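You operate a simulated robot arm through the tools that you are given. There is no shell and no other tool. Be economical: measure what you need, move in short steps, check, and stop when the job is done.

You are at the controls of a simulated two-armed robot. One attempt, no reset.

## Task
On the right end of the packing bench, fold the rag in half.

The check looks at the end state, three seconds after you hand in, the way a careful person would. Anything else that was tipped, shoved, dropped, spilled or broken makes it a failure. Flat cloth is picked up by pressing the open fingertips on it (5 to 10 N) and closing them slowly along it; thin cloth reads only 2 to 8 mm in the jaws.

## Robot
Two 7-joint arms with two-finger parallel grippers on one trunk, on a base that drives. Base frame: it is fixed to the floor where the robot stands at the start and does not move with it; the origin is under the middle of the robot, x ahead of it, y to its left, z up. Lengths are in m, angles in rad, forces in N, time in s.
The left shoulder is at the start at [0.05, 0.177, 1.104], the right one opposite. Places, roughly: right end of the packing bench [0.5, 0, 0.8]. Payload 3.43 kg a hand.
Tool frame (each hand has its own): the origin (TCP) lies between the finger pads and is the grasp point; the fingertips stand 0.034 m ahead of it; z points along the fingers, y is the line along which they close. Largest opening 0.128 m; finger width 0.024, thickness 0.012; the body of the gripper, 0.048 by 0.13 m, starts 0.096 m behind the TCP.
Orientation is that of the tool frame in the base frame, as [roll, pitch, yaw] about the fixed x, y, z axes, in that order (R = Rz(yaw) Ry(pitch) Rx(roll)). With the fingers straight down and closing along the base's y, the tool's x points along the base's -x, its y along +y and its z along -z.

## Interface
- The arms move only by the tool servo_tool. It takes "left_motion", "right_motion" or both (then of equal length, played together; a hand with none holds still); each is a list of rows, each a list of 6 numbers: the shift along the tool's x, y, z in m, then the turn, a rotation vector about the tool's x, y, z in rad. In form: [[dx, dy, dz, ax, ay, az], ...]. A call has 1 to 8 rows; each row shifts and turns the commanded pose from where the row before left it, along the tool's axes as they then stand. "left_fingers" and "right_fingers" are, for a hand that has rows, the gripper command, from -1 (fully open) to 1 (shut), values between in proportion, set as the call begins (left out, the last holds). A row lasts 0.2 s, in which the tool goes at most 0.05 m and 0.15 rad; a call with a longer step from one row to the next is refused whole, and so is a gripper value outside its range. A pose out of reach is approached as far as the arm can. The call stops where the force on the tool passes 40 N (or 10 N more than at its start, if that is more) or the arm is blocked; 0.2 s more then pass. Each finger travels about 0.108 m/s and halts on what it meets, pressing with about 38 N; the grip force reading is that of the motor and also rises with nothing between the fingers. The clock runs only during rows and for 0.2 s after the last one: add rows that do not move to give the fingers time. It gives the time, the measured TCP pose, the force on the tool (base axes), the opening and the grip force at its end, in the units of the frame above (readings bear some noise).
- Cameras (640 x 400 px; columns grow to the right, rows downward): "scene" is now at [0.1521, 0.0186, 1.2593]; the picture's right is [0.22, -0.98, 0.00], its down [-0.61, -0.14, -0.78] and it looks along [0.77, 0.17, -0.62] (base axes); focal length 259 px, centre (320, 200). "left" rides on the left gripper at [0.076, 0.011, -0.16] in its tool frame; the picture's right is [-0.15, 0.99, 0.00], its down [-0.88, -0.13, -0.46] and it looks along [-0.45, -0.07, 0.89] (tool axes); focal length 234 px, centre (320, 200). "right" rides on the right gripper at [0.076, -0.011, -0.16] in its tool frame; the picture's right is [0.15, 0.99, 0.00], its down [-0.88, 0.13, -0.46] and it looks along [-0.45, 0.07, 0.89] (tool axes); focal length 234 px, centre (320, 200). There is no depth. A picture from a camera that has moved, and an enlarged one, comes with that camera's place and axes in the base frame and with its lens.
- capture(camera): a new picture of that camera. It takes no simulated time.
- lift_body(by): slides the trunk up (or, below 0, down) by that many m; the arms and the scene camera ride with it, the base frame stays. It gives what a move gives, with no picture.
- base_move(legs): drives the robot by 1 to 6 legs, each [ahead, turn to the left] in m and rad, along the robot's own axes; the way and the turn of a leg run together, so that a leg with both is an arc; at most 1.5 m and 3.142 rad a leg. The arms and the cameras ride along, it lands a little off, and it stops where it bumps. It gives what a move gives.
- head_to(pan, tilt): turns the head with the scene camera to pan (to the left, within 1.396 rad either way) and tilt (down, from -0.506 to 1.204), counted from straight ahead of the robot. It gives what a move gives.
- inspect(camera, box): a new picture of the part [left, top, right, bottom] of that camera's present view, enlarged. It takes no simulated time.
- sign_off(): hands the job in; it is judged then, once.

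Go step by step. Nothing tells you exact positions but the pictures and the camera data: compare them with the known pose of the tool, close in by small moves and look again before you grip or let go. The budget is 120 turns and 108 pictures, counting those below and the enlarged ones. Unless the task says otherwise, let go and move clear before handing in, and close with one line.

The tools are called after "Emit:" by a JSON object that holds its "name" and its "arguments". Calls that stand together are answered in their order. servo_tool: Moves the arms, as the interface text tells. Its arguments: {"type":"object","properties":{"left_motion":{"type":"array","items":{"type":"array","items":{"type":"number"}}},"left_fingers":{"type":"number"},"right_motion":{"type":"array","items":{"type":"array","items":{"type":"number"}}},"right_fingers":{"type":"number"}},"required":[]} The other tools are called the same way: lift_body (by) slides the trunk up or down; base_move (legs) drives the base; head_to (pan, tilt) turns the head that bears the scene camera; capture (camera) takes a picture; inspect (camera, box) takes an enlarged picture of a part of a camera's view; sign_off () hands the job in.

At the start:

```text
clock: 0.0
left_position: [0.3423, 0.149, 1.0919]
left_tool_rot: [-3.141, -0.001, -3.139]
left_ft_force: [0.1, -0.1, 0.0]
left_gripper_width: 0.128
left_grip_force: 0.0
right_position: [0.4141, -0.1492, 1.0025]
right_tool_rot: [-3.14, 0.001, -3.141]
right_ft_force: [-0.7, 0.1, -0.1]
right_gripper_width: 0.1281
right_grip_force: 0.1
trunk travel left (down, up): [-0.275, 0.126]
robot x, y, heading: [0.0017, -0.002, 0.002]
head pan, tilt: [0.22, 0.67]
```

scene: 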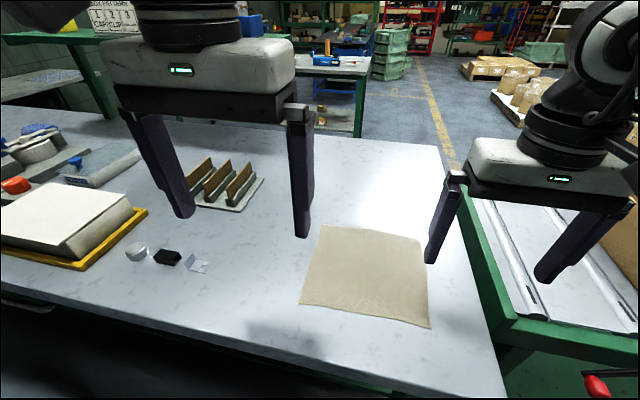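
right: 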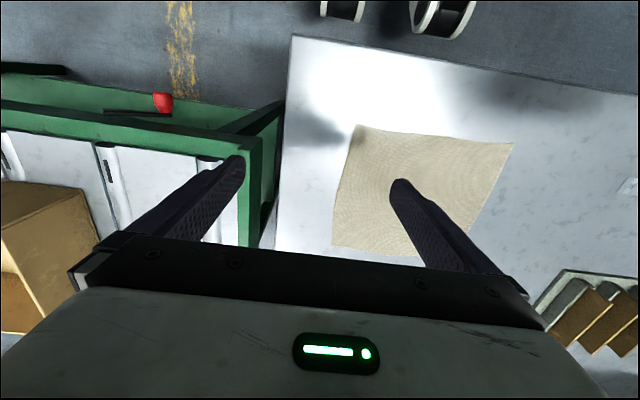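
left: 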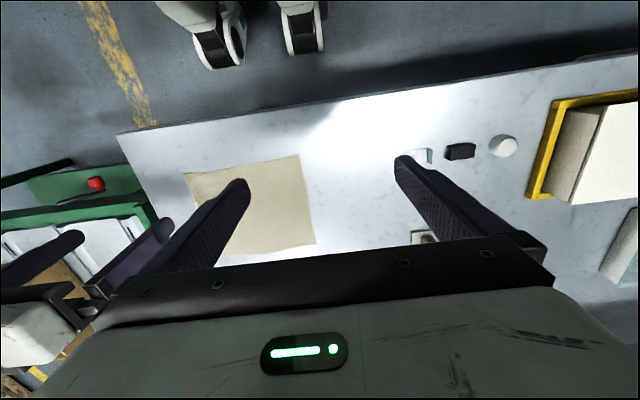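

The rag lies flat, with x from about 0.40 to 0.62 and y from about -0.12 to 0.12. I plan to pinch its two near corners, one with each hand, and carry the near edge over to the far edge. First I'll bring both hands above those corners and partly close the fingers.

Emit:
{"name": "servo_tool", "arguments": {"left_motion": [[-0.01, -0.009, 0.026, 0, 0, 0], [-0.01, -0.009, 0.026, 0, 0, 0], [-0.01, -0.009, 0.026, 0, 0, 0], [-0.01, -0.009, 0.026, 0, 0, 0], [-0.01, -0.009, 0.026, 0, 0, 0], [-0.01, -0.009, 0.026, 0, 0, 0]], "right_motion": [[0.001, 0.008, 0.011, 0, 0, 0], [0.001, 0.008, 0.011, 0, 0, 0], [0.001, 0.008, 0.011, 0, 0, 0], [0.001, 0.008, 0.011, 0, 0, 0], [0.001, 0.008, 0.011, 0, 0, 0], [0.001, 0.008, 0.011, 0, 0, 0]], "left_fingers": 0.3, "right_fingers": 0.3}}

Emit:
{"name": "capture", "arguments": {"camera": "scene"}}

Emit:
{"name": "capture", "arguments": {"camera": "left"}}

Emit:
{"name": "capture", "arguments": {"camera": "right"}}

```text
clock: 1.4
left_position: [0.4025, 0.0933, 0.9353]
left_tool_rot: [-3.14, 0.002, -3.14]
left_ft_force: [-0.7, -0.9, -1.1]
left_gripper_width: 0.0449
left_grip_force: 0.0
right_position: [0.4085, -0.1008, 0.9375]
right_tool_rot: [-3.14, 0.0, 3.141]
right_ft_force: [0.7, 0.6, 0.0]
right_gripper_width: 0.0446
right_grip_force: 0.0
trunk travel left (down, up): [-0.275, 0.126]
robot x, y, heading: [0.0009, 0.0009, 0.002]
head pan, tilt: [0.22, 0.67]
```

```text
104 pictures are left
camera scene: at [0.1524, 0.0187, 1.2593], right [0.22, -0.98, 0.0], down [-0.61, -0.14, -0.78], along [0.77, 0.17, -0.62], focal length 259 px, centre (320, 200)
```

scene: 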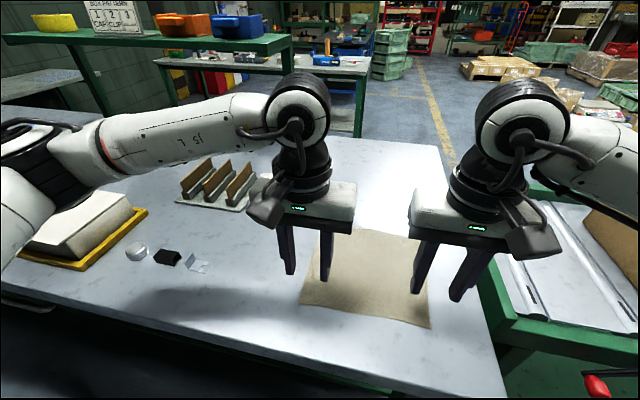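

```text
103 pictures are left
camera left: at [0.3244, 0.1056, 1.0952], right [0.14, 0.99, 0.0], down [0.88, -0.13, 0.46], along [0.45, -0.07, -0.89], focal length 234 px, centre (320, 200)
```

left: 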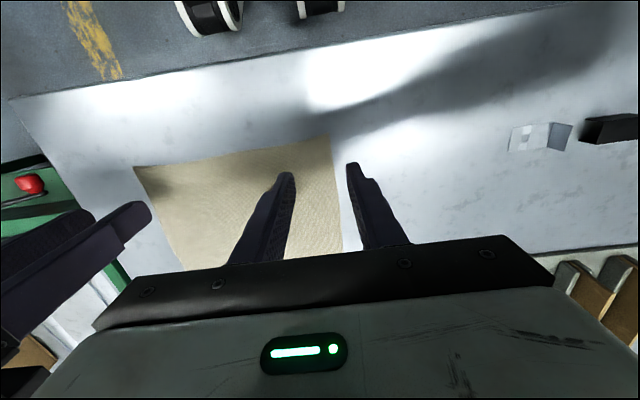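

```text
102 pictures are left
camera right: at [0.3319, -0.1119, 1.0961], right [-0.15, 0.99, 0.0], down [0.88, 0.13, 0.46], along [0.45, 0.07, -0.89], focal length 234 px, centre (320, 200)
```

right: 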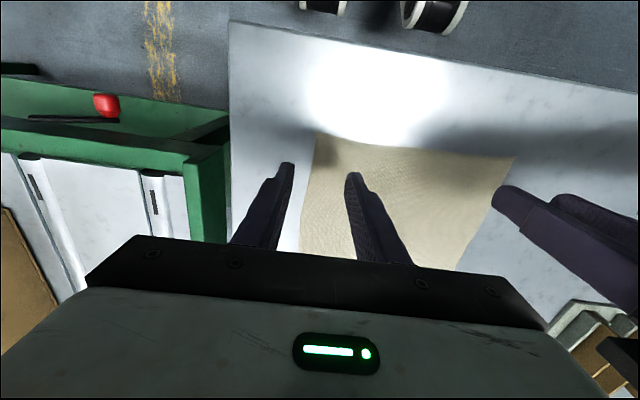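

The near edge is at x≈0.39–0.40 and its corners at y≈±0.11. I'll line up both hands just inside the corners and come down close to the cloth.

Emit:
{"name": "servo_tool", "arguments": {"left_motion": [[0, -0.0028, 0.02, 0, 0, 0], [0, -0.0028, 0.02, 0, 0, 0], [0, -0.0028, 0.02, 0, 0, 0], [0, -0.0028, 0.02, 0, 0, 0], [0, 0, 0, 0, 0, 0]], "right_motion": [[0.001, 0.0047, 0.02, 0, 0, 0], [0.001, 0.0047, 0.02, 0, 0, 0], [0.001, 0.0047, 0.02, 0, 0, 0], [0.001, 0.0047, 0.02, 0, 0, 0], [0, 0, 0, 0, 0, 0]], "left_fingers": 0.53, "right_fingers": 0.53}}

Emit:
{"name": "capture", "arguments": {"camera": "left"}}

Emit:
{"name": "capture", "arguments": {"camera": "right"}}

Emit:
{"name": "inspect", "arguments": {"camera": "scene", "box": [240, 180, 500, 343]}}

```text
clock: 2.2
left_position: [0.4052, 0.0852, 0.8852]
left_tool_rot: [-3.133, 0.019, -3.137]
left_ft_force: [-3.1, 0.8, 17.5]
left_gripper_width: 0.0301
left_grip_force: 0.3
right_position: [0.4083, -0.085, 0.8855]
right_tool_rot: [3.134, 0.015, 3.141]
right_ft_force: [-2.8, -0.7, 16.2]
right_gripper_width: 0.0302
right_grip_force: 0.1
trunk travel left (down, up): [-0.275, 0.126]
robot x, y, heading: [0.0022, 0.0031, 0.001]
head pan, tilt: [0.22, 0.67]
stopped in row 4 (left hand): the force on the tool passed its limit (the readings are from after the stop); the commanded pose is now the measured one
```

```text
101 pictures are left
camera left: at [0.3249, 0.0984, 1.0444], right [0.14, 0.99, -0.01], down [0.87, -0.12, 0.47], along [0.47, -0.07, -0.88], focal length 234 px, centre (320, 200)
```

left: 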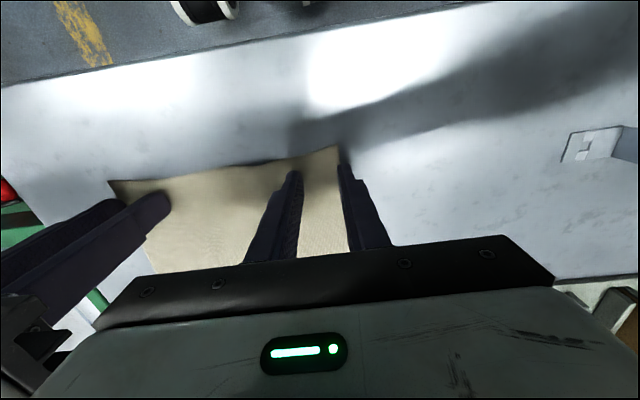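

```text
100 pictures are left
camera right: at [0.3291, -0.0966, 1.0429], right [-0.15, 0.99, 0.0], down [0.87, 0.13, 0.47], along [0.46, 0.07, -0.88], focal length 234 px, centre (320, 200)
```

right: 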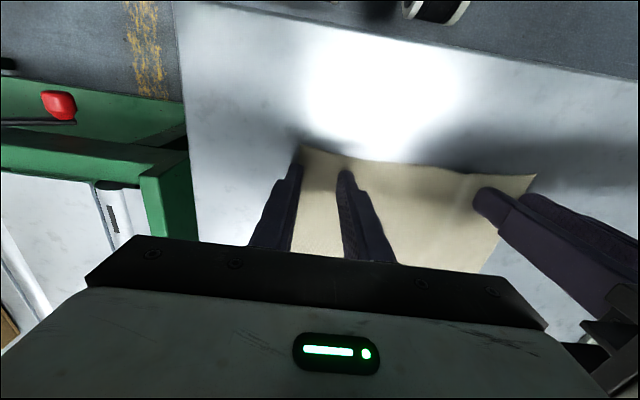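

```text
2.45 times, centred on (370, 262) of scene
camera zoom: at [0.1509, 0.0187, 1.26], right [0.22, -0.98, 0.0], down [-0.6, -0.14, -0.78], along [0.77, 0.17, -0.62], focal length 635 px, centre (197, 49)
```

zoom: 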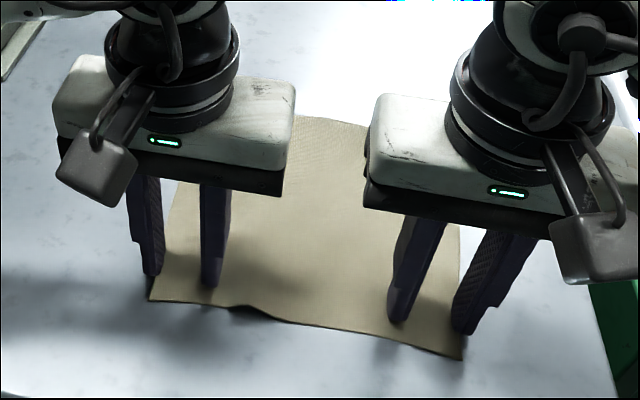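

Contact came at TCP z≈0.885, so the surface is at about 0.851. That puts the near edge at x≈0.382 and the corners at y≈±0.104. I'll lift slightly, move toward the edge and inward, straighten the tools and narrow the fingers.

Emit:
{"name": "servo_tool", "arguments": {"left_motion": [[0, 0, -0.012, 0, 0, 0], [0.0065, -0.0045, 0, -0.008, 0.019, 0], [0.0065, -0.0045, 0, 0, 0, 0], [0, 0, 0.004, 0, 0, 0], [0, 0, 0, 0, 0, 0]], "right_motion": [[0, 0, -0.012, 0, 0, 0], [0.008, 0.0045, 0, 0.008, 0.015, 0], [0.008, 0.0045, 0, 0, 0, 0], [0, 0, 0.004, 0, 0, 0], [0, 0, 0, 0, 0, 0]], "left_fingers": 0.65, "right_fingers": 0.65}}

Emit:
{"name": "inspect", "arguments": {"camera": "left", "box": [200, 100, 440, 250]}}

Emit:
{"name": "inspect", "arguments": {"camera": "right", "box": [200, 100, 440, 250]}}

Emit:
{"name": "inspect", "arguments": {"camera": "scene", "box": [240, 180, 500, 343]}}

```text
clock: 3.5
left_position: [0.3926, 0.0778, 0.8902]
left_tool_rot: [3.139, -0.005, -3.138]
left_ft_force: [-0.3, 0.1, 0.0]
left_gripper_width: 0.0225
left_grip_force: 0.2
right_position: [0.3912, -0.0766, 0.8878]
right_tool_rot: [-3.137, -0.004, -3.14]
right_ft_force: [0.4, 0.1, -1.1]
right_gripper_width: 0.0224
right_grip_force: 0.1
trunk travel left (down, up): [-0.275, 0.126]
robot x, y, heading: [-0.0016, -0.001, 0.001]
head pan, tilt: [0.22, 0.67]
```

```text
2.67 times, centred on (320, 175) of left
camera zoom: at [0.3165, 0.088, 1.0508], right [0.14, 0.99, 0.0], down [0.88, -0.13, 0.45], along [0.45, -0.06, -0.89], focal length 624 px, centre (320, 267)
```

zoom: 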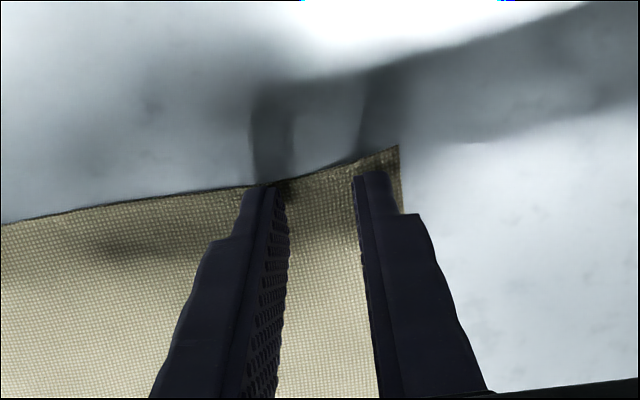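

```text
2.67 times, centred on (320, 175) of right
camera zoom: at [0.3163, -0.0862, 1.0479], right [-0.15, 0.99, 0.0], down [0.88, 0.13, 0.45], along [0.45, 0.06, -0.89], focal length 624 px, centre (320, 267)
```

zoom: 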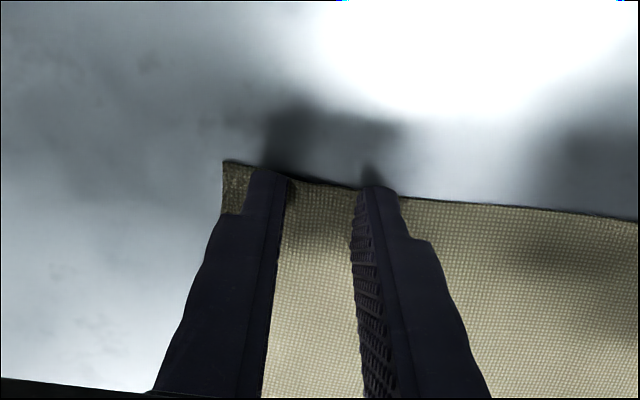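

```text
2.45 times, centred on (370, 262) of scene
camera zoom: at [0.1522, 0.0187, 1.2593], right [0.22, -0.98, 0.0], down [-0.61, -0.14, -0.78], along [0.77, 0.17, -0.62], focal length 635 px, centre (197, 49)
```

zoom: 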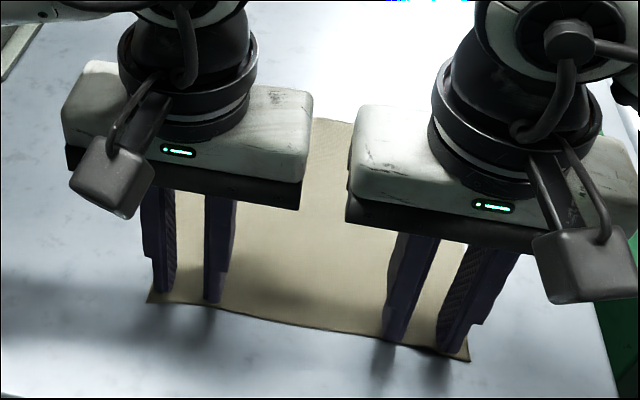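

Both hands sit just inside the corners, right at the edge. Now I'll press down gently.

Emit:
{"name": "servo_tool", "arguments": {"left_motion": [[0, 0, 0.002, 0, 0, 0], [0, 0, 0.002, 0, 0, 0], [0, 0, 0.001, 0, 0, 0], [0, 0, 0, 0, 0, 0]], "right_motion": [[0, 0, 0.002, 0, 0, 0], [0, 0, 0.001, 0, 0, 0], [0, 0, 0, 0, 0, 0], [0, 0, 0, 0, 0, 0]]}}

```text
clock: 4.5
left_position: [0.3917, 0.0768, 0.8849]
left_tool_rot: [3.139, -0.003, -3.138]
left_ft_force: [0.9, 0.8, 6.0]
left_gripper_width: 0.0224
left_grip_force: 0.1
right_position: [0.3925, -0.0771, 0.8852]
right_tool_rot: [-3.137, -0.003, 3.139]
right_ft_force: [-0.6, 0.6, 0.0]
right_gripper_width: 0.0226
right_grip_force: 0.1
trunk travel left (down, up): [-0.275, 0.126]
robot x, y, heading: [0.003, -0.0005, 0.0]
head pan, tilt: [0.22, 0.67]
```

Emit:
{"name": "servo_tool", "arguments": {"left_motion": [[0, 0, 0.0003, 0, 0, 0], [0, 0, 0, 0, 0, 0], [0, 0, 0, 0, 0, 0]], "right_motion": [[0, 0, 0.0008, 0, 0, 0], [0, 0, 0.0005, 0, 0, 0], [0, 0, 0, 0, 0, 0]]}}

```text
clock: 5.2
left_position: [0.3917, 0.0777, 0.8855]
left_tool_rot: [-3.141, -0.001, -3.138]
left_ft_force: [1.9, 1.5, 16.6]
left_gripper_width: 0.0224
left_grip_force: 0.1
right_position: [0.3916, -0.0777, 0.8856]
right_tool_rot: [-3.138, -0.002, 3.139]
right_ft_force: [0.2, 0.0, -0.8]
right_gripper_width: 0.0222
right_grip_force: 0.0
trunk travel left (down, up): [-0.275, 0.126]
robot x, y, heading: [0.0015, -0.0016, -0.002]
head pan, tilt: [0.22, 0.67]
```

Left is pressing too hard and right isn't touching yet, so I'll adjust each.

Emit:
{"name": "servo_tool", "arguments": {"left_motion": [[0, 0, -0.0004, 0, 0, 0], [0, 0, 0, 0, 0, 0], [0, 0, 0, 0, 0, 0]], "right_motion": [[0, 0, 0.0008, 0, 0, 0], [0, 0, 0, 0, 0, 0], [0, 0, 0, 0, 0, 0]]}}

```text
clock: 6.0
left_position: [0.3903, 0.078, 0.885]
left_tool_rot: [3.139, -0.003, -3.14]
left_ft_force: [1.9, 0.1, 12.6]
left_gripper_width: 0.0223
left_grip_force: 0.1
right_position: [0.3905, -0.0757, 0.886]
right_tool_rot: [-3.138, -0.001, 3.141]
right_ft_force: [-1.0, -1.2, 7.0]
right_gripper_width: 0.0221
right_grip_force: 0.1
trunk travel left (down, up): [-0.275, 0.126]
robot x, y, heading: [-0.0023, 0.0009, 0.003]
head pan, tilt: [0.22, 0.67]
```

Right is pressing with 7 N. I'll ease the left a little more and start closing slowly.

Emit:
{"name": "servo_tool", "arguments": {"left_motion": [[0, 0, -0.0002, 0, 0, 0], [0, 0, 0, 0, 0, 0]], "right_motion": [[0, 0, 0, 0, 0, 0], [0, 0, 0, 0, 0, 0]], "left_fingers": 0.72, "right_fingers": 0.72}}

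Emit:
{"name": "inspect", "arguments": {"camera": "left", "box": [240, 120, 400, 220]}}

Emit:
{"name": "inspect", "arguments": {"camera": "right", "box": [240, 120, 400, 220]}}

```text
clock: 6.7
left_position: [0.3905, 0.0769, 0.8865]
left_tool_rot: [-3.14, -0.003, -3.14]
left_ft_force: [-1.1, -0.9, 6.3]
left_gripper_width: 0.0177
left_grip_force: 0.0
right_position: [0.391, -0.0759, 0.884]
right_tool_rot: [-3.138, -0.002, 3.139]
right_ft_force: [0.3, 0.0, 10.6]
right_gripper_width: 0.0174
right_grip_force: 0.0
trunk travel left (down, up): [-0.275, 0.126]
robot x, y, heading: [0.0006, -0.0001, -0.0]
head pan, tilt: [0.22, 0.67]
```

```text
4.00 times, centred on (320, 170) of left
camera zoom: at [0.3149, 0.0884, 1.0464], right [0.14, 0.99, 0.0], down [0.88, -0.13, 0.45], along [0.45, -0.06, -0.89], focal length 937 px, centre (320, 320)
```

zoom: 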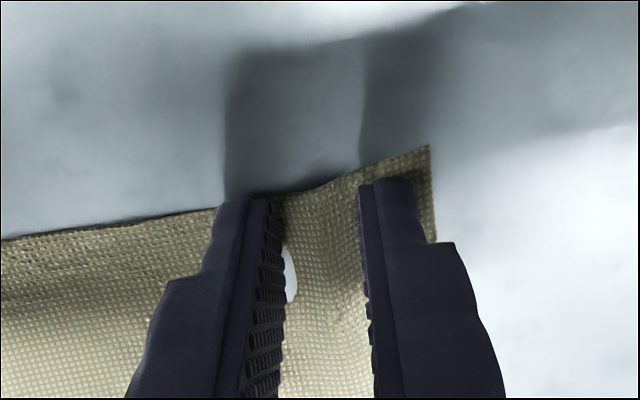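

```text
4.00 times, centred on (320, 170) of right
camera zoom: at [0.3154, -0.0861, 1.0443], right [-0.15, 0.99, 0.0], down [0.88, 0.13, 0.45], along [0.45, 0.06, -0.89], focal length 937 px, centre (320, 320)
```

zoom: 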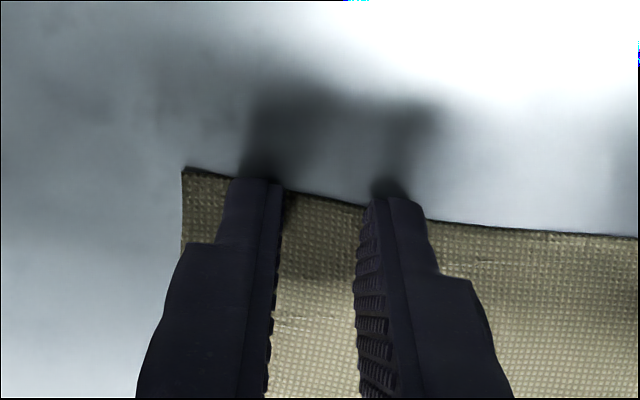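

The cloth is starting to buckle between the fingers, so I'll keep closing.

Emit:
{"name": "servo_tool", "arguments": {"left_motion": [[0, 0, 0, 0, 0, 0], [0, 0, 0, 0, 0, 0]], "right_motion": [[0, 0, 0, 0, 0, 0], [0, 0, 0, 0, 0, 0]], "left_fingers": 0.8, "right_fingers": 0.8}}

Emit:
{"name": "servo_tool", "arguments": {"left_motion": [[0, 0, 0, 0, 0, 0], [0, 0, 0, 0, 0, 0]], "right_motion": [[0, 0, 0, 0, 0, 0], [0, 0, 0, 0, 0, 0]], "left_fingers": 0.88, "right_fingers": 0.88}}

Emit:
{"name": "inspect", "arguments": {"camera": "left", "box": [240, 120, 400, 220]}}

Emit:
{"name": "inspect", "arguments": {"camera": "right", "box": [240, 120, 400, 220]}}

```text
clock: 7.2
left_position: [0.3895, 0.0763, 0.8863]
left_tool_rot: [3.141, -0.006, -3.137]
left_ft_force: [0.1, -1.3, 2.8]
left_gripper_width: 0.0129
left_grip_force: 0.4
right_position: [0.3913, -0.0765, 0.8849]
right_tool_rot: [-3.138, -0.002, 3.14]
right_ft_force: [-0.9, 1.2, 13.3]
right_gripper_width: 0.0123
right_grip_force: 0.1
trunk travel left (down, up): [-0.275, 0.126]
robot x, y, heading: [0.0012, -0.0014, 0.002]
head pan, tilt: [0.22, 0.67]
```

```text
clock: 7.8
left_position: [0.3911, 0.0786, 0.8851]
left_tool_rot: [3.141, -0.004, -3.137]
left_ft_force: [-0.1, -0.7, 0.9]
left_gripper_width: 0.0086
left_grip_force: 0.7
right_position: [0.3907, -0.0768, 0.885]
right_tool_rot: [-3.139, -0.003, -3.141]
right_ft_force: [0.1, 3.3, 15.2]
right_gripper_width: 0.0087
right_grip_force: 0.5
trunk travel left (down, up): [-0.275, 0.126]
robot x, y, heading: [0.001, 0.0001, -0.002]
head pan, tilt: [0.22, 0.67]
```

```text
4.00 times, centred on (320, 170) of left
camera zoom: at [0.3152, 0.0887, 1.0465], right [0.14, 0.99, 0.0], down [0.88, -0.13, 0.45], along [0.45, -0.06, -0.89], focal length 937 px, centre (320, 320)
```

zoom: 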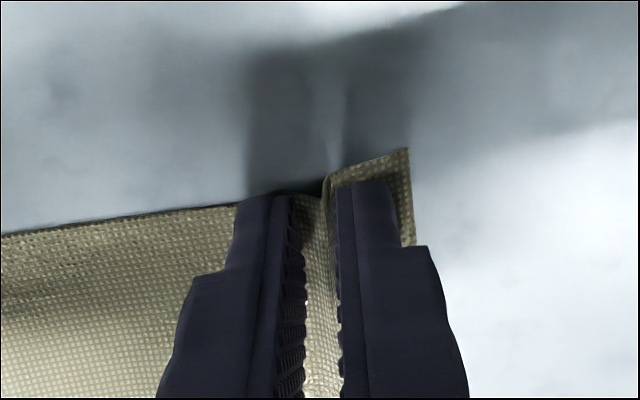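

```text
4.00 times, centred on (320, 170) of right
camera zoom: at [0.3155, -0.0858, 1.0443], right [-0.15, 0.99, 0.0], down [0.88, 0.13, 0.45], along [0.45, 0.06, -0.89], focal length 937 px, centre (320, 320)
```

zoom: 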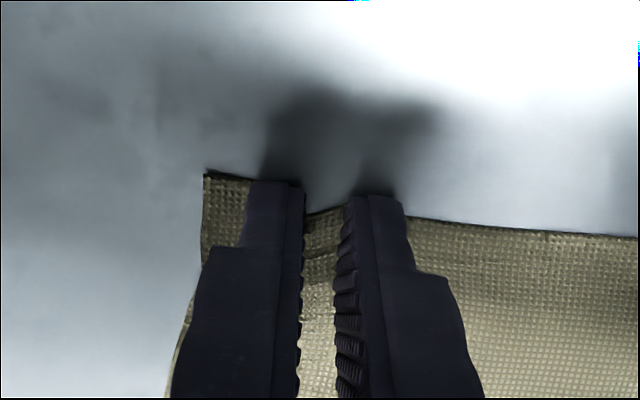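

Left has formed a ridge and right is dragging the cloth in. I'll close both fully.

Emit:
{"name": "servo_tool", "arguments": {"left_motion": [[0, 0, 0.0003, 0, 0, 0], [0, 0, 0, 0, 0, 0], [0, 0, 0, 0, 0, 0]], "right_motion": [[0, 0, 0, 0, 0, 0], [0, 0, 0, 0, 0, 0], [0, 0, 0, 0, 0, 0]], "left_fingers": 0.94, "right_fingers": 0.94}}

Emit:
{"name": "servo_tool", "arguments": {"left_motion": [[0, 0, 0, 0, 0, 0], [0, 0, 0, 0, 0, 0], [0, 0, 0, 0, 0, 0]], "right_motion": [[0, 0, 0, 0, 0, 0], [0, 0, 0, 0, 0, 0], [0, 0, 0, 0, 0, 0]], "left_fingers": 1, "right_fingers": 1}}

Emit:
{"name": "inspect", "arguments": {"camera": "left", "box": [240, 120, 400, 220]}}

Emit:
{"name": "inspect", "arguments": {"camera": "right", "box": [240, 120, 400, 220]}}

```text
clock: 8.7
left_position: [0.3922, 0.0782, 0.8852]
left_tool_rot: [3.141, -0.004, -3.137]
left_ft_force: [-1.2, -1.6, 3.7]
left_gripper_width: 0.0052
left_grip_force: 1.8
right_position: [0.3913, -0.0772, 0.886]
right_tool_rot: [-3.139, -0.002, 3.139]
right_ft_force: [-0.1, 2.5, 16.6]
right_gripper_width: 0.0045
right_grip_force: 0.9
trunk travel left (down, up): [-0.275, 0.126]
robot x, y, heading: [-0.0007, -0.0014, -0.003]
head pan, tilt: [0.22, 0.67]
```

```text
clock: 9.4
left_position: [0.3915, 0.0762, 0.8854]
left_tool_rot: [3.141, -0.004, -3.138]
left_ft_force: [0.6, -4.0, 3.7]
left_gripper_width: 0.0018
left_grip_force: 36.3
right_position: [0.3906, -0.0771, 0.8856]
right_tool_rot: [-3.138, 0.0, 3.141]
right_ft_force: [-0.7, 2.8, 18.0]
right_gripper_width: 0.0
right_grip_force: 33.1
trunk travel left (down, up): [-0.275, 0.126]
robot x, y, heading: [-0.0002, 0.0038, -0.001]
head pan, tilt: [0.22, 0.67]
```

```text
4.00 times, centred on (320, 170) of left
camera zoom: at [0.315, 0.0879, 1.0463], right [0.14, 0.99, 0.0], down [0.88, -0.13, 0.45], along [0.45, -0.06, -0.89], focal length 937 px, centre (320, 320)
```

zoom: 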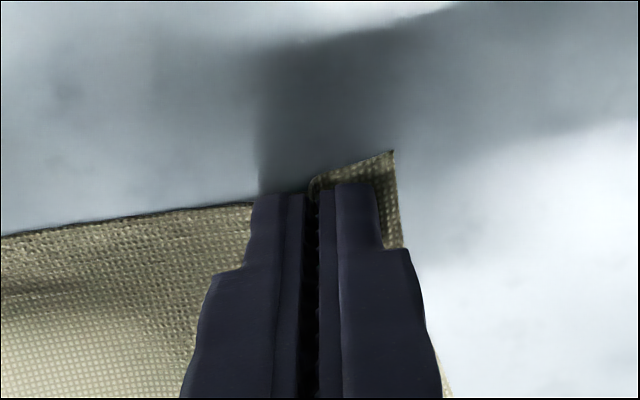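

```text
4.00 times, centred on (320, 170) of right
camera zoom: at [0.3153, -0.0862, 1.0443], right [-0.15, 0.99, 0.0], down [0.88, 0.13, 0.45], along [0.45, 0.06, -0.89], focal length 937 px, centre (320, 320)
```

zoom: 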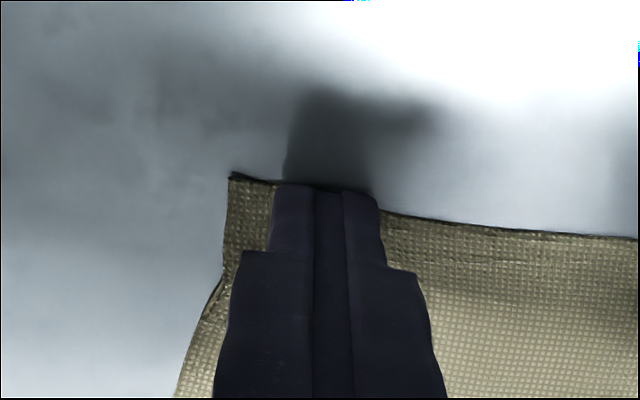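

Left reads 1.8 mm, possibly a grip, but right shut on nothing. I'll lift the right hand, reopen it and check the cloth.

Emit:
{"name": "servo_tool", "arguments": {"right_motion": [[0, 0, -0.01, 0, 0, 0], [0, 0.004, 0, 0, 0, 0], [0, 0, 0, 0, 0, 0]], "right_fingers": 0.5}}

Emit:
{"name": "inspect", "arguments": {"camera": "right", "box": [200, 100, 440, 250]}}

Emit:
{"name": "inspect", "arguments": {"camera": "scene", "box": [240, 180, 500, 343]}}

```text
clock: 10.2
left_position: [0.3919, 0.0768, 0.8845]
left_tool_rot: [3.139, -0.003, -3.138]
left_ft_force: [-1.1, 0.2, 11.4]
left_gripper_width: 0.0017
left_grip_force: 36.4
right_position: [0.3914, -0.0737, 0.8935]
right_tool_rot: [-3.138, -0.004, 3.139]
right_ft_force: [-0.5, 0.8, 0.4]
right_gripper_width: 0.032
right_grip_force: 0.0
trunk travel left (down, up): [-0.275, 0.126]
robot x, y, heading: [0.0025, 0.0007, -0.003]
head pan, tilt: [0.22, 0.67]
```

```text
2.67 times, centred on (320, 175) of right
camera zoom: at [0.3157, -0.0823, 1.0535], right [-0.15, 0.99, 0.0], down [0.88, 0.13, 0.45], along [0.45, 0.06, -0.89], focal length 624 px, centre (320, 267)
```

zoom: 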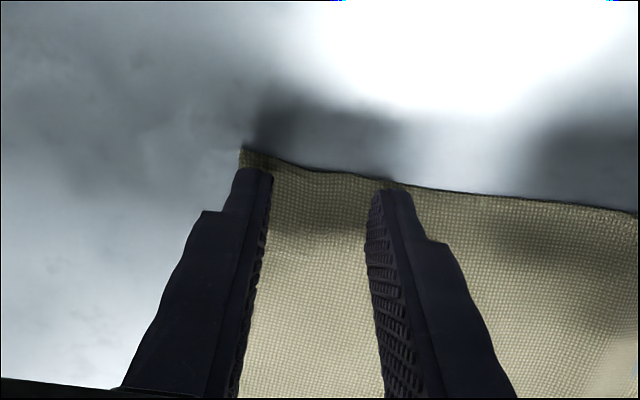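

```text
2.45 times, centred on (370, 262) of scene
camera zoom: at [0.1514, 0.0186, 1.2595], right [0.22, -0.98, 0.0], down [-0.6, -0.14, -0.78], along [0.77, 0.17, -0.62], focal length 635 px, centre (197, 49)
```

zoom: 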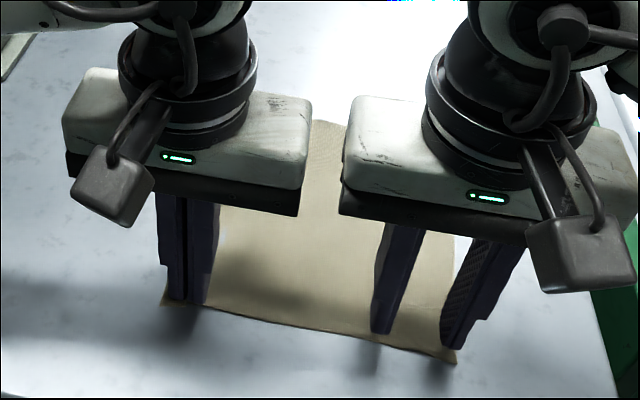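

The cloth is still flat under the right hand and shifted slightly inward. I'll re-place the hand a little further in and press again.

Emit:
{"name": "servo_tool", "arguments": {"right_motion": [[-0.002, 0.004, 0.003, 0, 0, 0], [0, 0, 0.003, 0, 0, 0], [0, 0, 0.001, 0, 0, 0], [0, 0, 0.0005, 0, 0, 0], [0, 0, 0, 0, 0, 0]], "right_fingers": 0.56}}

```text
clock: 11.4
left_position: [0.3917, 0.0771, 0.8843]
left_tool_rot: [-3.141, -0.003, -3.138]
left_ft_force: [-1.8, 1.6, 13.2]
left_gripper_width: 0.002
left_grip_force: 36.6
right_position: [0.3939, -0.0684, 0.888]
right_tool_rot: [-3.139, -0.001, 3.139]
right_ft_force: [0.0, 0.1, 0.4]
right_gripper_width: 0.0286
right_grip_force: 0.1
trunk travel left (down, up): [-0.275, 0.126]
robot x, y, heading: [0.0006, -0.001, -0.001]
head pan, tilt: [0.22, 0.67]
```

Emit:
{"name": "servo_tool", "arguments": {"right_motion": [[0, 0, 0.001, 0, 0, 0], [0, 0, 0.0006, 0, 0, 0], [0, 0, 0, 0, 0, 0], [0, 0, 0, 0, 0, 0]]}}

```text
clock: 12.4
left_position: [0.3913, 0.0763, 0.8849]
left_tool_rot: [3.14, -0.004, -3.138]
left_ft_force: [-0.9, 1.8, 15.3]
left_gripper_width: 0.002
left_grip_force: 37.2
right_position: [0.3946, -0.0692, 0.8868]
right_tool_rot: [-3.137, -0.004, 3.14]
right_ft_force: [0.0, -0.1, -0.1]
right_gripper_width: 0.0284
right_grip_force: 0.0
trunk travel left (down, up): [-0.275, 0.126]
robot x, y, heading: [0.0005, -0.003, -0.003]
head pan, tilt: [0.22, 0.67]
```

Emit:
{"name": "servo_tool", "arguments": {"right_motion": [[0, 0, 0.0008, 0, 0, 0], [0, 0, 0.0004, 0, 0, 0], [0, 0, 0, 0, 0, 0], [0, 0, 0, 0, 0, 0]]}}

```text
clock: 13.4
left_position: [0.3908, 0.0771, 0.8849]
left_tool_rot: [3.139, -0.005, -3.138]
left_ft_force: [-0.2, 1.3, 11.5]
left_gripper_width: 0.0014
left_grip_force: 36.4
right_position: [0.3938, -0.0684, 0.8856]
right_tool_rot: [-3.137, -0.002, 3.14]
right_ft_force: [0.2, -1.9, 9.3]
right_gripper_width: 0.028
right_grip_force: 0.1
trunk travel left (down, up): [-0.275, 0.126]
robot x, y, heading: [0.0004, -0.0002, 0.003]
head pan, tilt: [0.22, 0.67]
```

Right is now pressing with 9 N. I'll close it slowly in steps.

Emit:
{"name": "servo_tool", "arguments": {"right_motion": [[0, 0, 0, 0, 0, 0], [0, 0, 0, 0, 0, 0]], "right_fingers": 0.64}}

Emit:
{"name": "servo_tool", "arguments": {"right_motion": [[0, 0, 0, 0, 0, 0], [0, 0, 0, 0, 0, 0]], "right_fingers": 0.72}}

Emit:
{"name": "inspect", "arguments": {"camera": "right", "box": [240, 120, 400, 220]}}

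```text
clock: 14.1
left_position: [0.391, 0.0769, 0.8859]
left_tool_rot: [3.141, -0.001, -3.138]
left_ft_force: [0.6, 0.7, 9.6]
left_gripper_width: 0.002
left_grip_force: 36.3
right_position: [0.3934, -0.0692, 0.8851]
right_tool_rot: [-3.137, -0.003, -3.14]
right_ft_force: [1.0, 1.7, 12.3]
right_gripper_width: 0.0225
right_grip_force: 0.0
trunk travel left (down, up): [-0.275, 0.126]
robot x, y, heading: [-0.0011, -0.0017, -0.003]
head pan, tilt: [0.22, 0.67]
```

```text
clock: 14.7
left_position: [0.3897, 0.0769, 0.886]
left_tool_rot: [3.138, -0.003, -3.139]
left_ft_force: [0.9, -0.5, 9.0]
left_gripper_width: 0.0017
left_grip_force: 36.7
right_position: [0.3926, -0.0683, 0.8851]
right_tool_rot: [-3.138, -0.001, 3.139]
right_ft_force: [1.1, 2.7, 15.0]
right_gripper_width: 0.018
right_grip_force: 0.0
trunk travel left (down, up): [-0.275, 0.126]
robot x, y, heading: [0.0024, 0.0002, -0.0]
head pan, tilt: [0.22, 0.67]
```

```text
4.00 times, centred on (320, 170) of right
camera zoom: at [0.3175, -0.0786, 1.0443], right [-0.15, 0.99, 0.0], down [0.88, 0.13, 0.45], along [0.45, 0.06, -0.89], focal length 937 px, centre (320, 320)
```

zoom: 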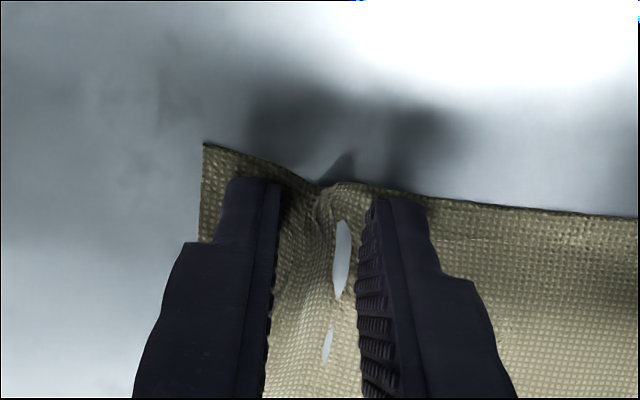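

A ridge is forming this time. I'll ease the pressure slightly and keep closing.

Emit:
{"name": "servo_tool", "arguments": {"right_motion": [[0, 0, -0.0004, 0, 0, 0], [0, 0, 0, 0, 0, 0]], "right_fingers": 0.79}}

Emit:
{"name": "servo_tool", "arguments": {"right_motion": [[0, 0, 0, 0, 0, 0], [0, 0, 0, 0, 0, 0]], "right_fingers": 0.86}}

Emit:
{"name": "inspect", "arguments": {"camera": "right", "box": [240, 120, 400, 220]}}

```text
clock: 15.2
left_position: [0.3906, 0.0781, 0.8858]
left_tool_rot: [3.14, -0.002, -3.137]
left_ft_force: [0.5, -2.6, 8.9]
left_gripper_width: 0.0016
left_grip_force: 36.9
right_position: [0.3929, -0.0684, 0.8846]
right_tool_rot: [-3.137, -0.002, 3.14]
right_ft_force: [0.9, 3.2, 14.1]
right_gripper_width: 0.0141
right_grip_force: 0.9
trunk travel left (down, up): [-0.275, 0.126]
robot x, y, heading: [0.0, 0.0013, 0.002]
head pan, tilt: [0.22, 0.67]
```

```text
clock: 15.8
left_position: [0.3892, 0.0765, 0.8853]
left_tool_rot: [3.14, -0.005, -3.138]
left_ft_force: [0.5, -3.3, 7.7]
left_gripper_width: 0.0019
left_grip_force: 36.3
right_position: [0.3927, -0.0689, 0.8858]
right_tool_rot: [-3.136, 0.0, 3.14]
right_ft_force: [0.8, 2.7, 14.9]
right_gripper_width: 0.0092
right_grip_force: 0.2
trunk travel left (down, up): [-0.275, 0.126]
robot x, y, heading: [0.0064, -0.0016, -0.0]
head pan, tilt: [0.22, 0.67]
```

```text
4.00 times, centred on (320, 170) of right
camera zoom: at [0.3174, -0.0788, 1.0443], right [-0.15, 0.99, 0.0], down [0.88, 0.13, 0.45], along [0.45, 0.06, -0.89], focal length 937 px, centre (320, 320)
```

zoom: 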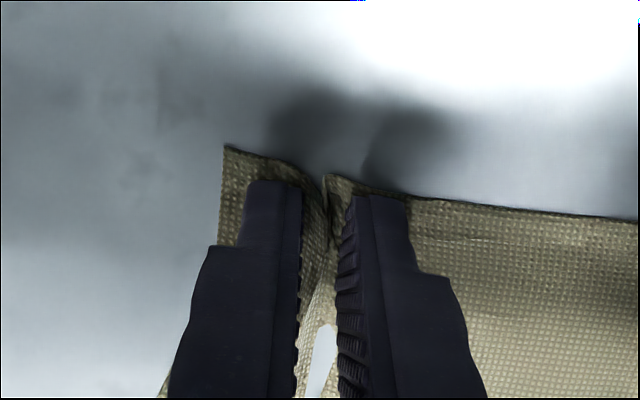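

Emit:
{"name": "servo_tool", "arguments": {"right_motion": [[0, 0, 0, 0, 0, 0], [0, 0, 0, 0, 0, 0]], "right_fingers": 0.93}}

Emit:
{"name": "servo_tool", "arguments": {"right_motion": [[0, 0, 0, 0, 0, 0], [0, 0, 0, 0, 0, 0], [0, 0, 0, 0, 0, 0]], "right_fingers": 1}}

Emit:
{"name": "inspect", "arguments": {"camera": "right", "box": [240, 120, 400, 220]}}

```text
clock: 16.4
left_position: [0.3908, 0.077, 0.8854]
left_tool_rot: [3.141, -0.002, -3.138]
left_ft_force: [1.2, -4.0, 7.1]
left_gripper_width: 0.0016
left_grip_force: 36.3
right_position: [0.3934, -0.0701, 0.884]
right_tool_rot: [-3.138, -0.001, 3.14]
right_ft_force: [-0.2, 1.7, 14.4]
right_gripper_width: 0.0046
right_grip_force: 0.3
trunk travel left (down, up): [-0.275, 0.126]
robot x, y, heading: [-0.0022, -0.003, -0.001]
head pan, tilt: [0.22, 0.67]
```

```text
clock: 17.2
left_position: [0.3921, 0.0769, 0.8855]
left_tool_rot: [3.141, -0.003, -3.137]
left_ft_force: [-0.2, -4.0, 7.0]
left_gripper_width: 0.0018
left_grip_force: 36.8
right_position: [0.3928, -0.0685, 0.8858]
right_tool_rot: [-3.137, -0.002, 3.139]
right_ft_force: [-0.1, 2.1, 15.6]
right_gripper_width: 0.0017
right_grip_force: 36.9
trunk travel left (down, up): [-0.275, 0.126]
robot x, y, heading: [0.0009, 0.0031, 0.003]
head pan, tilt: [0.22, 0.67]
```

```text
4.00 times, centred on (320, 170) of right
camera zoom: at [0.3174, -0.0789, 1.0444], right [-0.15, 0.99, 0.0], down [0.88, 0.13, 0.45], along [0.45, 0.06, -0.89], focal length 937 px, centre (320, 320)
```

zoom: 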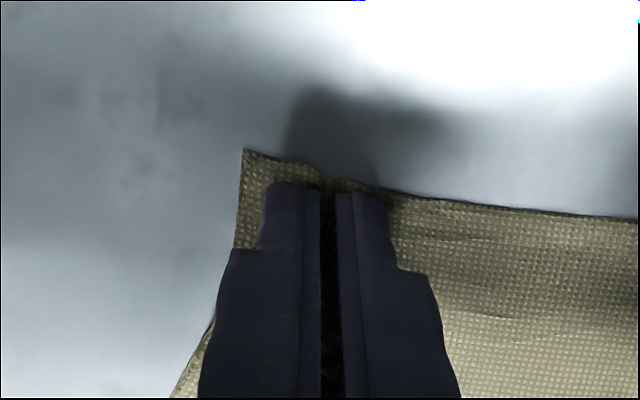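

Both hands read about 1.7 mm, so cloth is probably held. I'll lift both slowly by 5 cm to test.

Emit:
{"name": "servo_tool", "arguments": {"left_motion": [[0, 0, -0.005, 0, 0, 0], [0, 0, -0.008, 0, 0, 0], [0, 0, -0.012, 0, 0, 0], [0, 0, -0.012, 0, 0, 0], [0, 0, -0.012, 0, 0, 0], [0, 0, 0, 0, 0, 0]], "right_motion": [[0, 0, -0.005, 0, 0, 0], [0, 0, -0.008, 0, 0, 0], [0, 0, -0.012, 0, 0, 0], [0, 0, -0.012, 0, 0, 0], [0, 0, -0.012, 0, 0, 0], [0, 0, 0, 0, 0, 0]]}}

Emit:
{"name": "capture", "arguments": {"camera": "left"}}

Emit:
{"name": "capture", "arguments": {"camera": "right"}}

Emit:
{"name": "capture", "arguments": {"camera": "scene"}}

```text
clock: 18.6
left_position: [0.3907, 0.0778, 0.9352]
left_tool_rot: [3.14, -0.006, -3.137]
left_ft_force: [-0.2, -4.6, -0.1]
left_gripper_width: 0.0015
left_grip_force: 36.7
right_position: [0.3941, -0.0678, 0.9342]
right_tool_rot: [-3.137, -0.005, -3.139]
right_ft_force: [-0.2, 4.1, 0.1]
right_gripper_width: 0.0016
right_grip_force: 36.8
trunk travel left (down, up): [-0.275, 0.126]
robot x, y, heading: [-0.0013, 0.0014, 0.0]
head pan, tilt: [0.22, 0.67]
```

```text
84 pictures are left
camera left: at [0.3159, 0.0896, 1.0949], right [0.14, 0.99, 0.0], down [0.88, -0.13, 0.45], along [0.45, -0.06, -0.89], focal length 234 px, centre (320, 200)
```

left: 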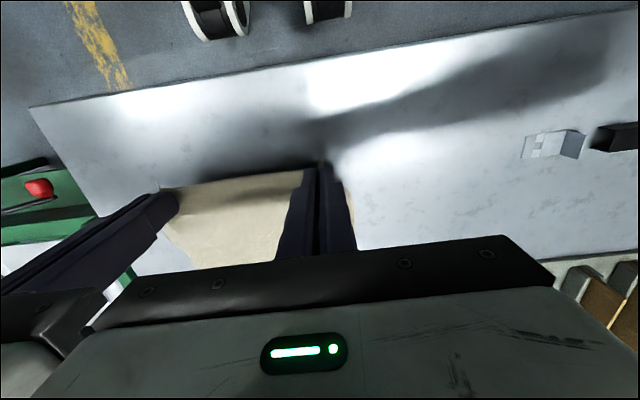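

```text
83 pictures are left
camera right: at [0.319, -0.0782, 1.0926], right [-0.15, 0.99, 0.0], down [0.88, 0.13, 0.45], along [0.45, 0.06, -0.89], focal length 234 px, centre (320, 200)
```

right: 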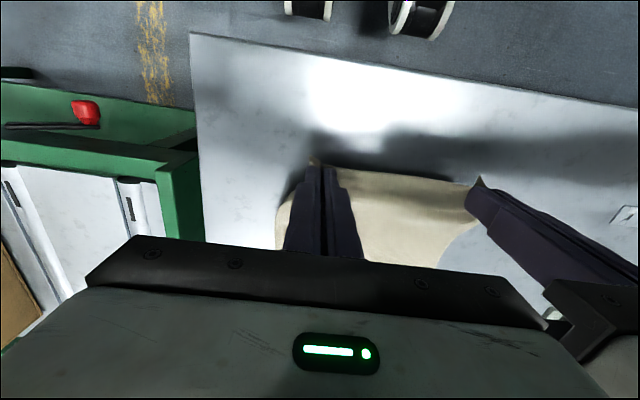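

```text
82 pictures are left
camera scene: at [0.1523, 0.0187, 1.2593], right [0.22, -0.98, 0.0], down [-0.61, -0.14, -0.78], along [0.77, 0.17, -0.62], focal length 259 px, centre (320, 200)
```

scene: 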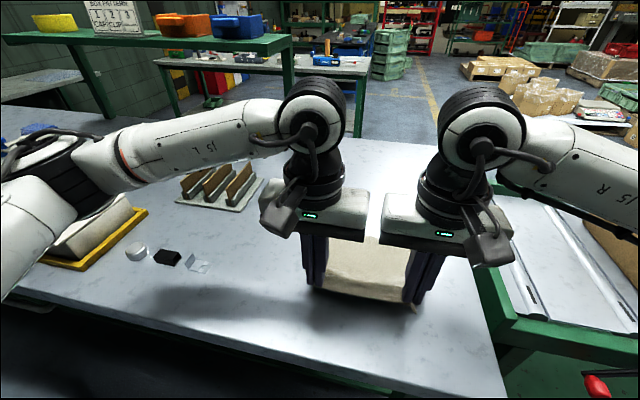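

Both grips hold and the near edge is off the bench, slightly taut. I'll carry it up and forward to over the fold line.

Emit:
{"name": "servo_tool", "arguments": {"left_motion": [[-0.01, 0, -0.012, 0, 0, 0], [-0.014, 0, -0.012, 0, 0, 0], [-0.016, 0, -0.01, 0, 0, 0], [-0.016, 0, -0.008, 0, 0, 0], [-0.016, 0, -0.004, 0, 0, 0], [-0.013, 0, 0, 0, 0, 0], [0, 0, 0, 0, 0, 0]], "right_motion": [[-0.01, 0, -0.012, 0, 0, 0], [-0.014, 0, -0.012, 0, 0, 0], [-0.016, 0, -0.01, 0, 0, 0], [-0.016, 0, -0.008, 0, 0, 0], [-0.016, 0, -0.004, 0, 0, 0], [-0.013, 0, 0, 0, 0, 0], [0, 0, 0, 0, 0, 0]]}}

Emit:
{"name": "capture", "arguments": {"camera": "right"}}

Emit:
{"name": "capture", "arguments": {"camera": "scene"}}

```text
clock: 20.2
left_position: [0.477, 0.0777, 0.9805]
left_tool_rot: [3.139, -0.006, -3.14]
left_ft_force: [-0.1, -2.6, 0.5]
left_gripper_width: 0.0014
left_grip_force: 36.3
right_position: [0.4792, -0.0684, 0.9794]
right_tool_rot: [-3.136, -0.004, 3.141]
right_ft_force: [-1.0, 2.5, -0.6]
right_gripper_width: 0.0015
right_grip_force: 36.8
trunk travel left (down, up): [-0.275, 0.126]
robot x, y, heading: [-0.0022, 0.0018, 0.003]
head pan, tilt: [0.22, 0.67]
```

```text
81 pictures are left
camera right: at [0.4037, -0.0778, 1.1383], right [-0.15, 0.99, 0.0], down [0.88, 0.13, 0.45], along [0.45, 0.06, -0.89], focal length 234 px, centre (320, 200)
```

right: 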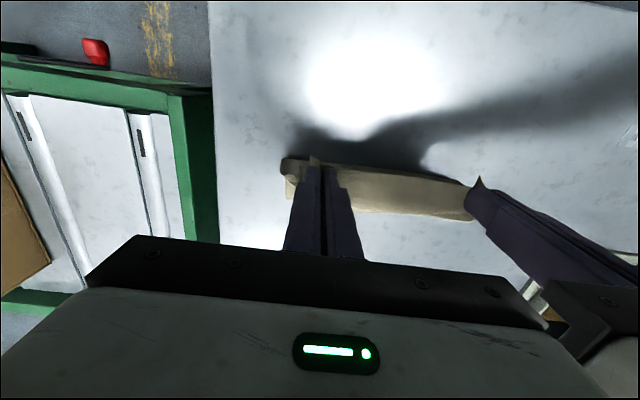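

```text
80 pictures are left
camera scene: at [0.1522, 0.0187, 1.2593], right [0.22, -0.98, 0.0], down [-0.61, -0.14, -0.78], along [0.77, 0.17, -0.62], focal length 259 px, centre (320, 200)
```

scene: 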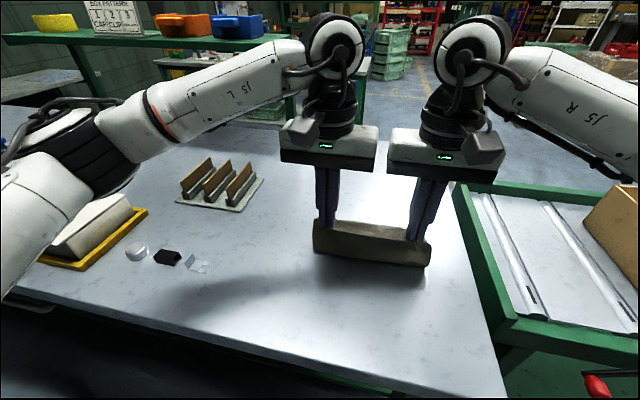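

The cloth is draping over well. I'll go on toward the far edge, tilting the fingers back toward the robot so the held strip lays over.

Emit:
{"name": "servo_tool", "arguments": {"left_motion": [[-0.02, 0, 0, 0, 0.125, 0], [-0.0198, 0, -0.0025, 0, 0.125, 0], [-0.0206, 0, 0, 0, 0.125, 0], [-0.0204, 0, 0.0027, 0, 0.125, 0], [-0.0181, 0, 0.0038, 0, 0, 0], [0, 0, 0, 0, 0, 0]], "right_motion": [[-0.02, 0, 0, 0, 0.125, 0], [-0.0198, 0, -0.0025, 0, 0.125, 0], [-0.0206, 0, 0, 0, 0.125, 0], [-0.0204, 0, 0.0027, 0, 0.125, 0], [-0.0181, 0, 0.0038, 0, 0, 0], [0, 0, 0, 0, 0, 0]]}}

Emit:
{"name": "capture", "arguments": {"camera": "right"}}

Emit:
{"name": "capture", "arguments": {"camera": "scene"}}

```text
clock: 21.1
left_position: [0.5257, 0.0801, 0.9723]
left_tool_rot: [3.117, -0.382, 3.122]
left_ft_force: [-0.5, 5.9, 0.6]
left_gripper_width: 0.0017
left_grip_force: 36.1
left hand out of reach, approached as far as the arm can: row 4
right_position: [0.5234, -0.0596, 0.969]
right_tool_rot: [-3.132, -0.388, -3.093]
right_ft_force: [0.0, -6.4, 0.1]
right_gripper_width: 0.0018
right_grip_force: 36.1
right hand out of reach, approached as far as the arm can: row 4
trunk travel left (down, up): [-0.275, 0.126]
robot x, y, heading: [-0.0028, 0.0033, -0.003]
head pan, tilt: [0.22, 0.67]
stopped in row 4 (left hand): the force on the tool passed its limit (the readings are from after the stop); the commanded pose is now the measured one
```

```text
79 pictures are left
camera right: at [0.5126, -0.0688, 1.1455], right [-0.19, 0.98, 0.05], down [0.98, 0.18, 0.09], along [0.08, 0.06, -1.0], focal length 234 px, centre (320, 200)
```

right: 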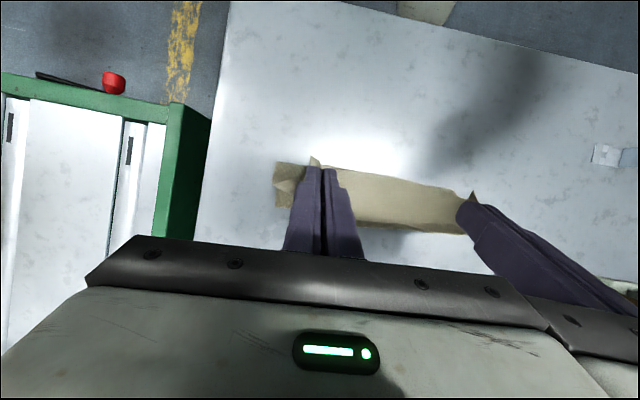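

```text
78 pictures are left
camera scene: at [0.1518, 0.0189, 1.2594], right [0.22, -0.98, 0.0], down [-0.61, -0.14, -0.78], along [0.77, 0.17, -0.62], focal length 259 px, centre (320, 200)
```

scene: 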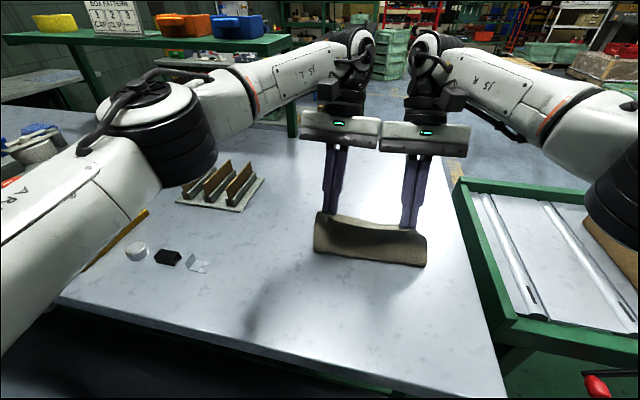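

Reach is limiting the tilt, so the arms need more room. The remaining forward travel of about 4.5 cm could come from driving the base ahead. First I'll look down to check clearance.

Emit:
{"name": "head_to", "arguments": {"pan": 0.0, "tilt": 1.204}}

Emit:
{"name": "capture", "arguments": {"camera": "scene"}}

```text
clock: 22.0
left_position: [0.5265, 0.0799, 0.9721]
left_tool_rot: [3.115, -0.38, 3.122]
left_ft_force: [0.5, 15.8, 0.4]
left_gripper_width: 0.0018
left_grip_force: 36.6
right_position: [0.5226, -0.0588, 0.9693]
right_tool_rot: [-3.13, -0.391, -3.091]
right_ft_force: [-0.1, -15.6, -0.3]
right_gripper_width: 0.0018
right_grip_force: 36.6
trunk travel left (down, up): [-0.275, 0.126]
robot x, y, heading: [0.0008, 0.0005, 0.0]
head pan, tilt: [0.0, 1.201]
```

```text
77 pictures are left
camera scene: at [0.1242, -0.0001, 1.2208], right [0.0, -1.0, 0.0], down [-0.93, 0.0, -0.36], along [0.36, 0.0, -0.93], focal length 259 px, centre (320, 200)
```

scene: 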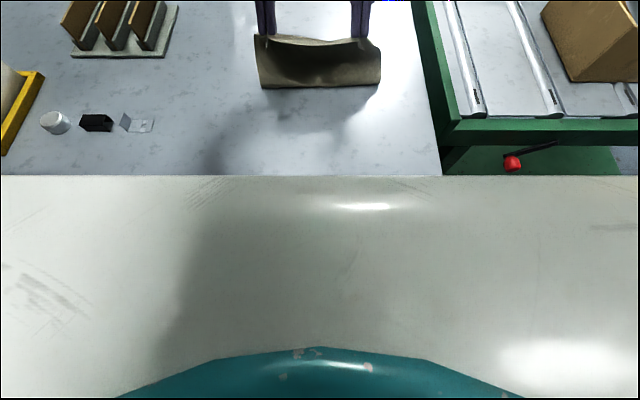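

The robot's base is already right against the bench edge, so I won't drive. The gripper bodies are also touching, so I'll separate them, square up the yaw, reduce the tilt to about 0.2 and finish with the arms.

Emit:
{"name": "servo_tool", "arguments": {"left_motion": [[0, -0.002, 0, 0.026, -0.09, -0.02], [-0.0158, -0.002, 0.0005, 0, -0.09, 0], [-0.0177, 0, 0.0117, 0, 0, 0], [-0.0157, 0, 0.0121, 0, 0, 0], [-0.003, 0, 0.0147, 0, 0, 0], [0, 0, 0, 0, 0, 0]], "right_motion": [[0, -0.01, 0, -0.0115, -0.095, 0.049], [-0.0196, 0, 0.0005, 0, -0.095, 0], [-0.0177, 0, 0.0117, 0, 0, 0], [-0.0157, 0, 0.0121, 0, 0, 0], [-0.003, 0, 0.0147, 0, 0, 0], [0, 0, 0, 0, 0, 0]]}}

Emit:
{"name": "head_to", "arguments": {"pan": 0.0, "tilt": 0.9}}

Emit:
{"name": "capture", "arguments": {"camera": "scene"}}

Emit:
{"name": "capture", "arguments": {"camera": "right"}}

```text
clock: 23.4
left_position: [0.5684, 0.0758, 0.9225]
left_tool_rot: [3.137, -0.2, 3.14]
left_ft_force: [0.0, -0.3, -0.5]
left_gripper_width: 0.0016
left_grip_force: 36.7
right_position: [0.5711, -0.0686, 0.9188]
right_tool_rot: [-3.128, -0.199, -3.137]
right_ft_force: [-0.2, 1.6, 0.0]
right_gripper_width: 0.0017
right_grip_force: 37.1
trunk travel left (down, up): [-0.275, 0.126]
robot x, y, heading: [-0.001, -0.0041, -0.003]
head pan, tilt: [0.0, 1.201]
```

```text
clock: 24.2
left_position: [0.5688, 0.0768, 0.9216]
left_tool_rot: [3.135, -0.2, 3.139]
left_ft_force: [-1.5, -1.5, -1.2]
left_gripper_width: 0.0018
left_grip_force: 36.9
right_position: [0.5712, -0.0704, 0.919]
right_tool_rot: [-3.128, -0.2, -3.138]
right_ft_force: [0.4, 0.8, 0.1]
right_gripper_width: 0.0016
right_grip_force: 36.2
trunk travel left (down, up): [-0.275, 0.126]
robot x, y, heading: [-0.0035, 0.0005, -0.004]
head pan, tilt: [0.0, 0.901]
```

```text
76 pictures are left
camera scene: at [0.1437, -0.0001, 1.2405], right [0.0, -1.0, 0.0], down [-0.78, 0.0, -0.62], along [0.62, 0.0, -0.78], focal length 259 px, centre (320, 200)
```

scene: 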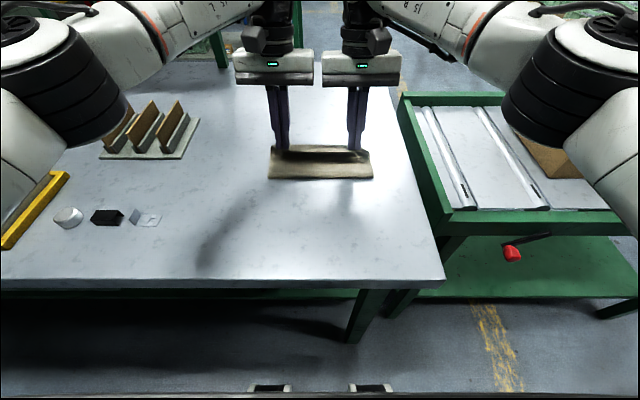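

```text
75 pictures are left
camera right: at [0.5275, -0.0778, 1.0896], right [-0.15, 0.99, 0.02], down [0.95, 0.14, 0.27], along [0.27, 0.06, -0.96], focal length 234 px, centre (320, 200)
```

right: 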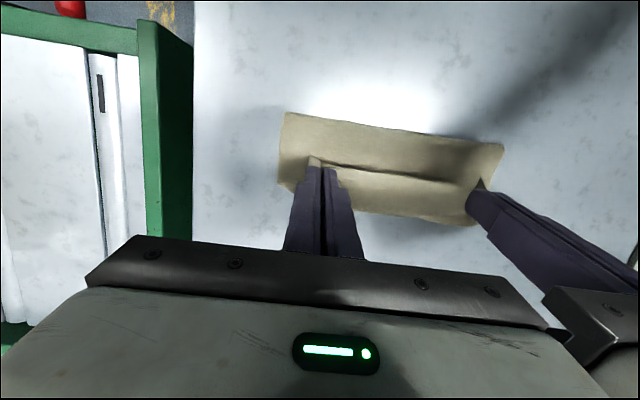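

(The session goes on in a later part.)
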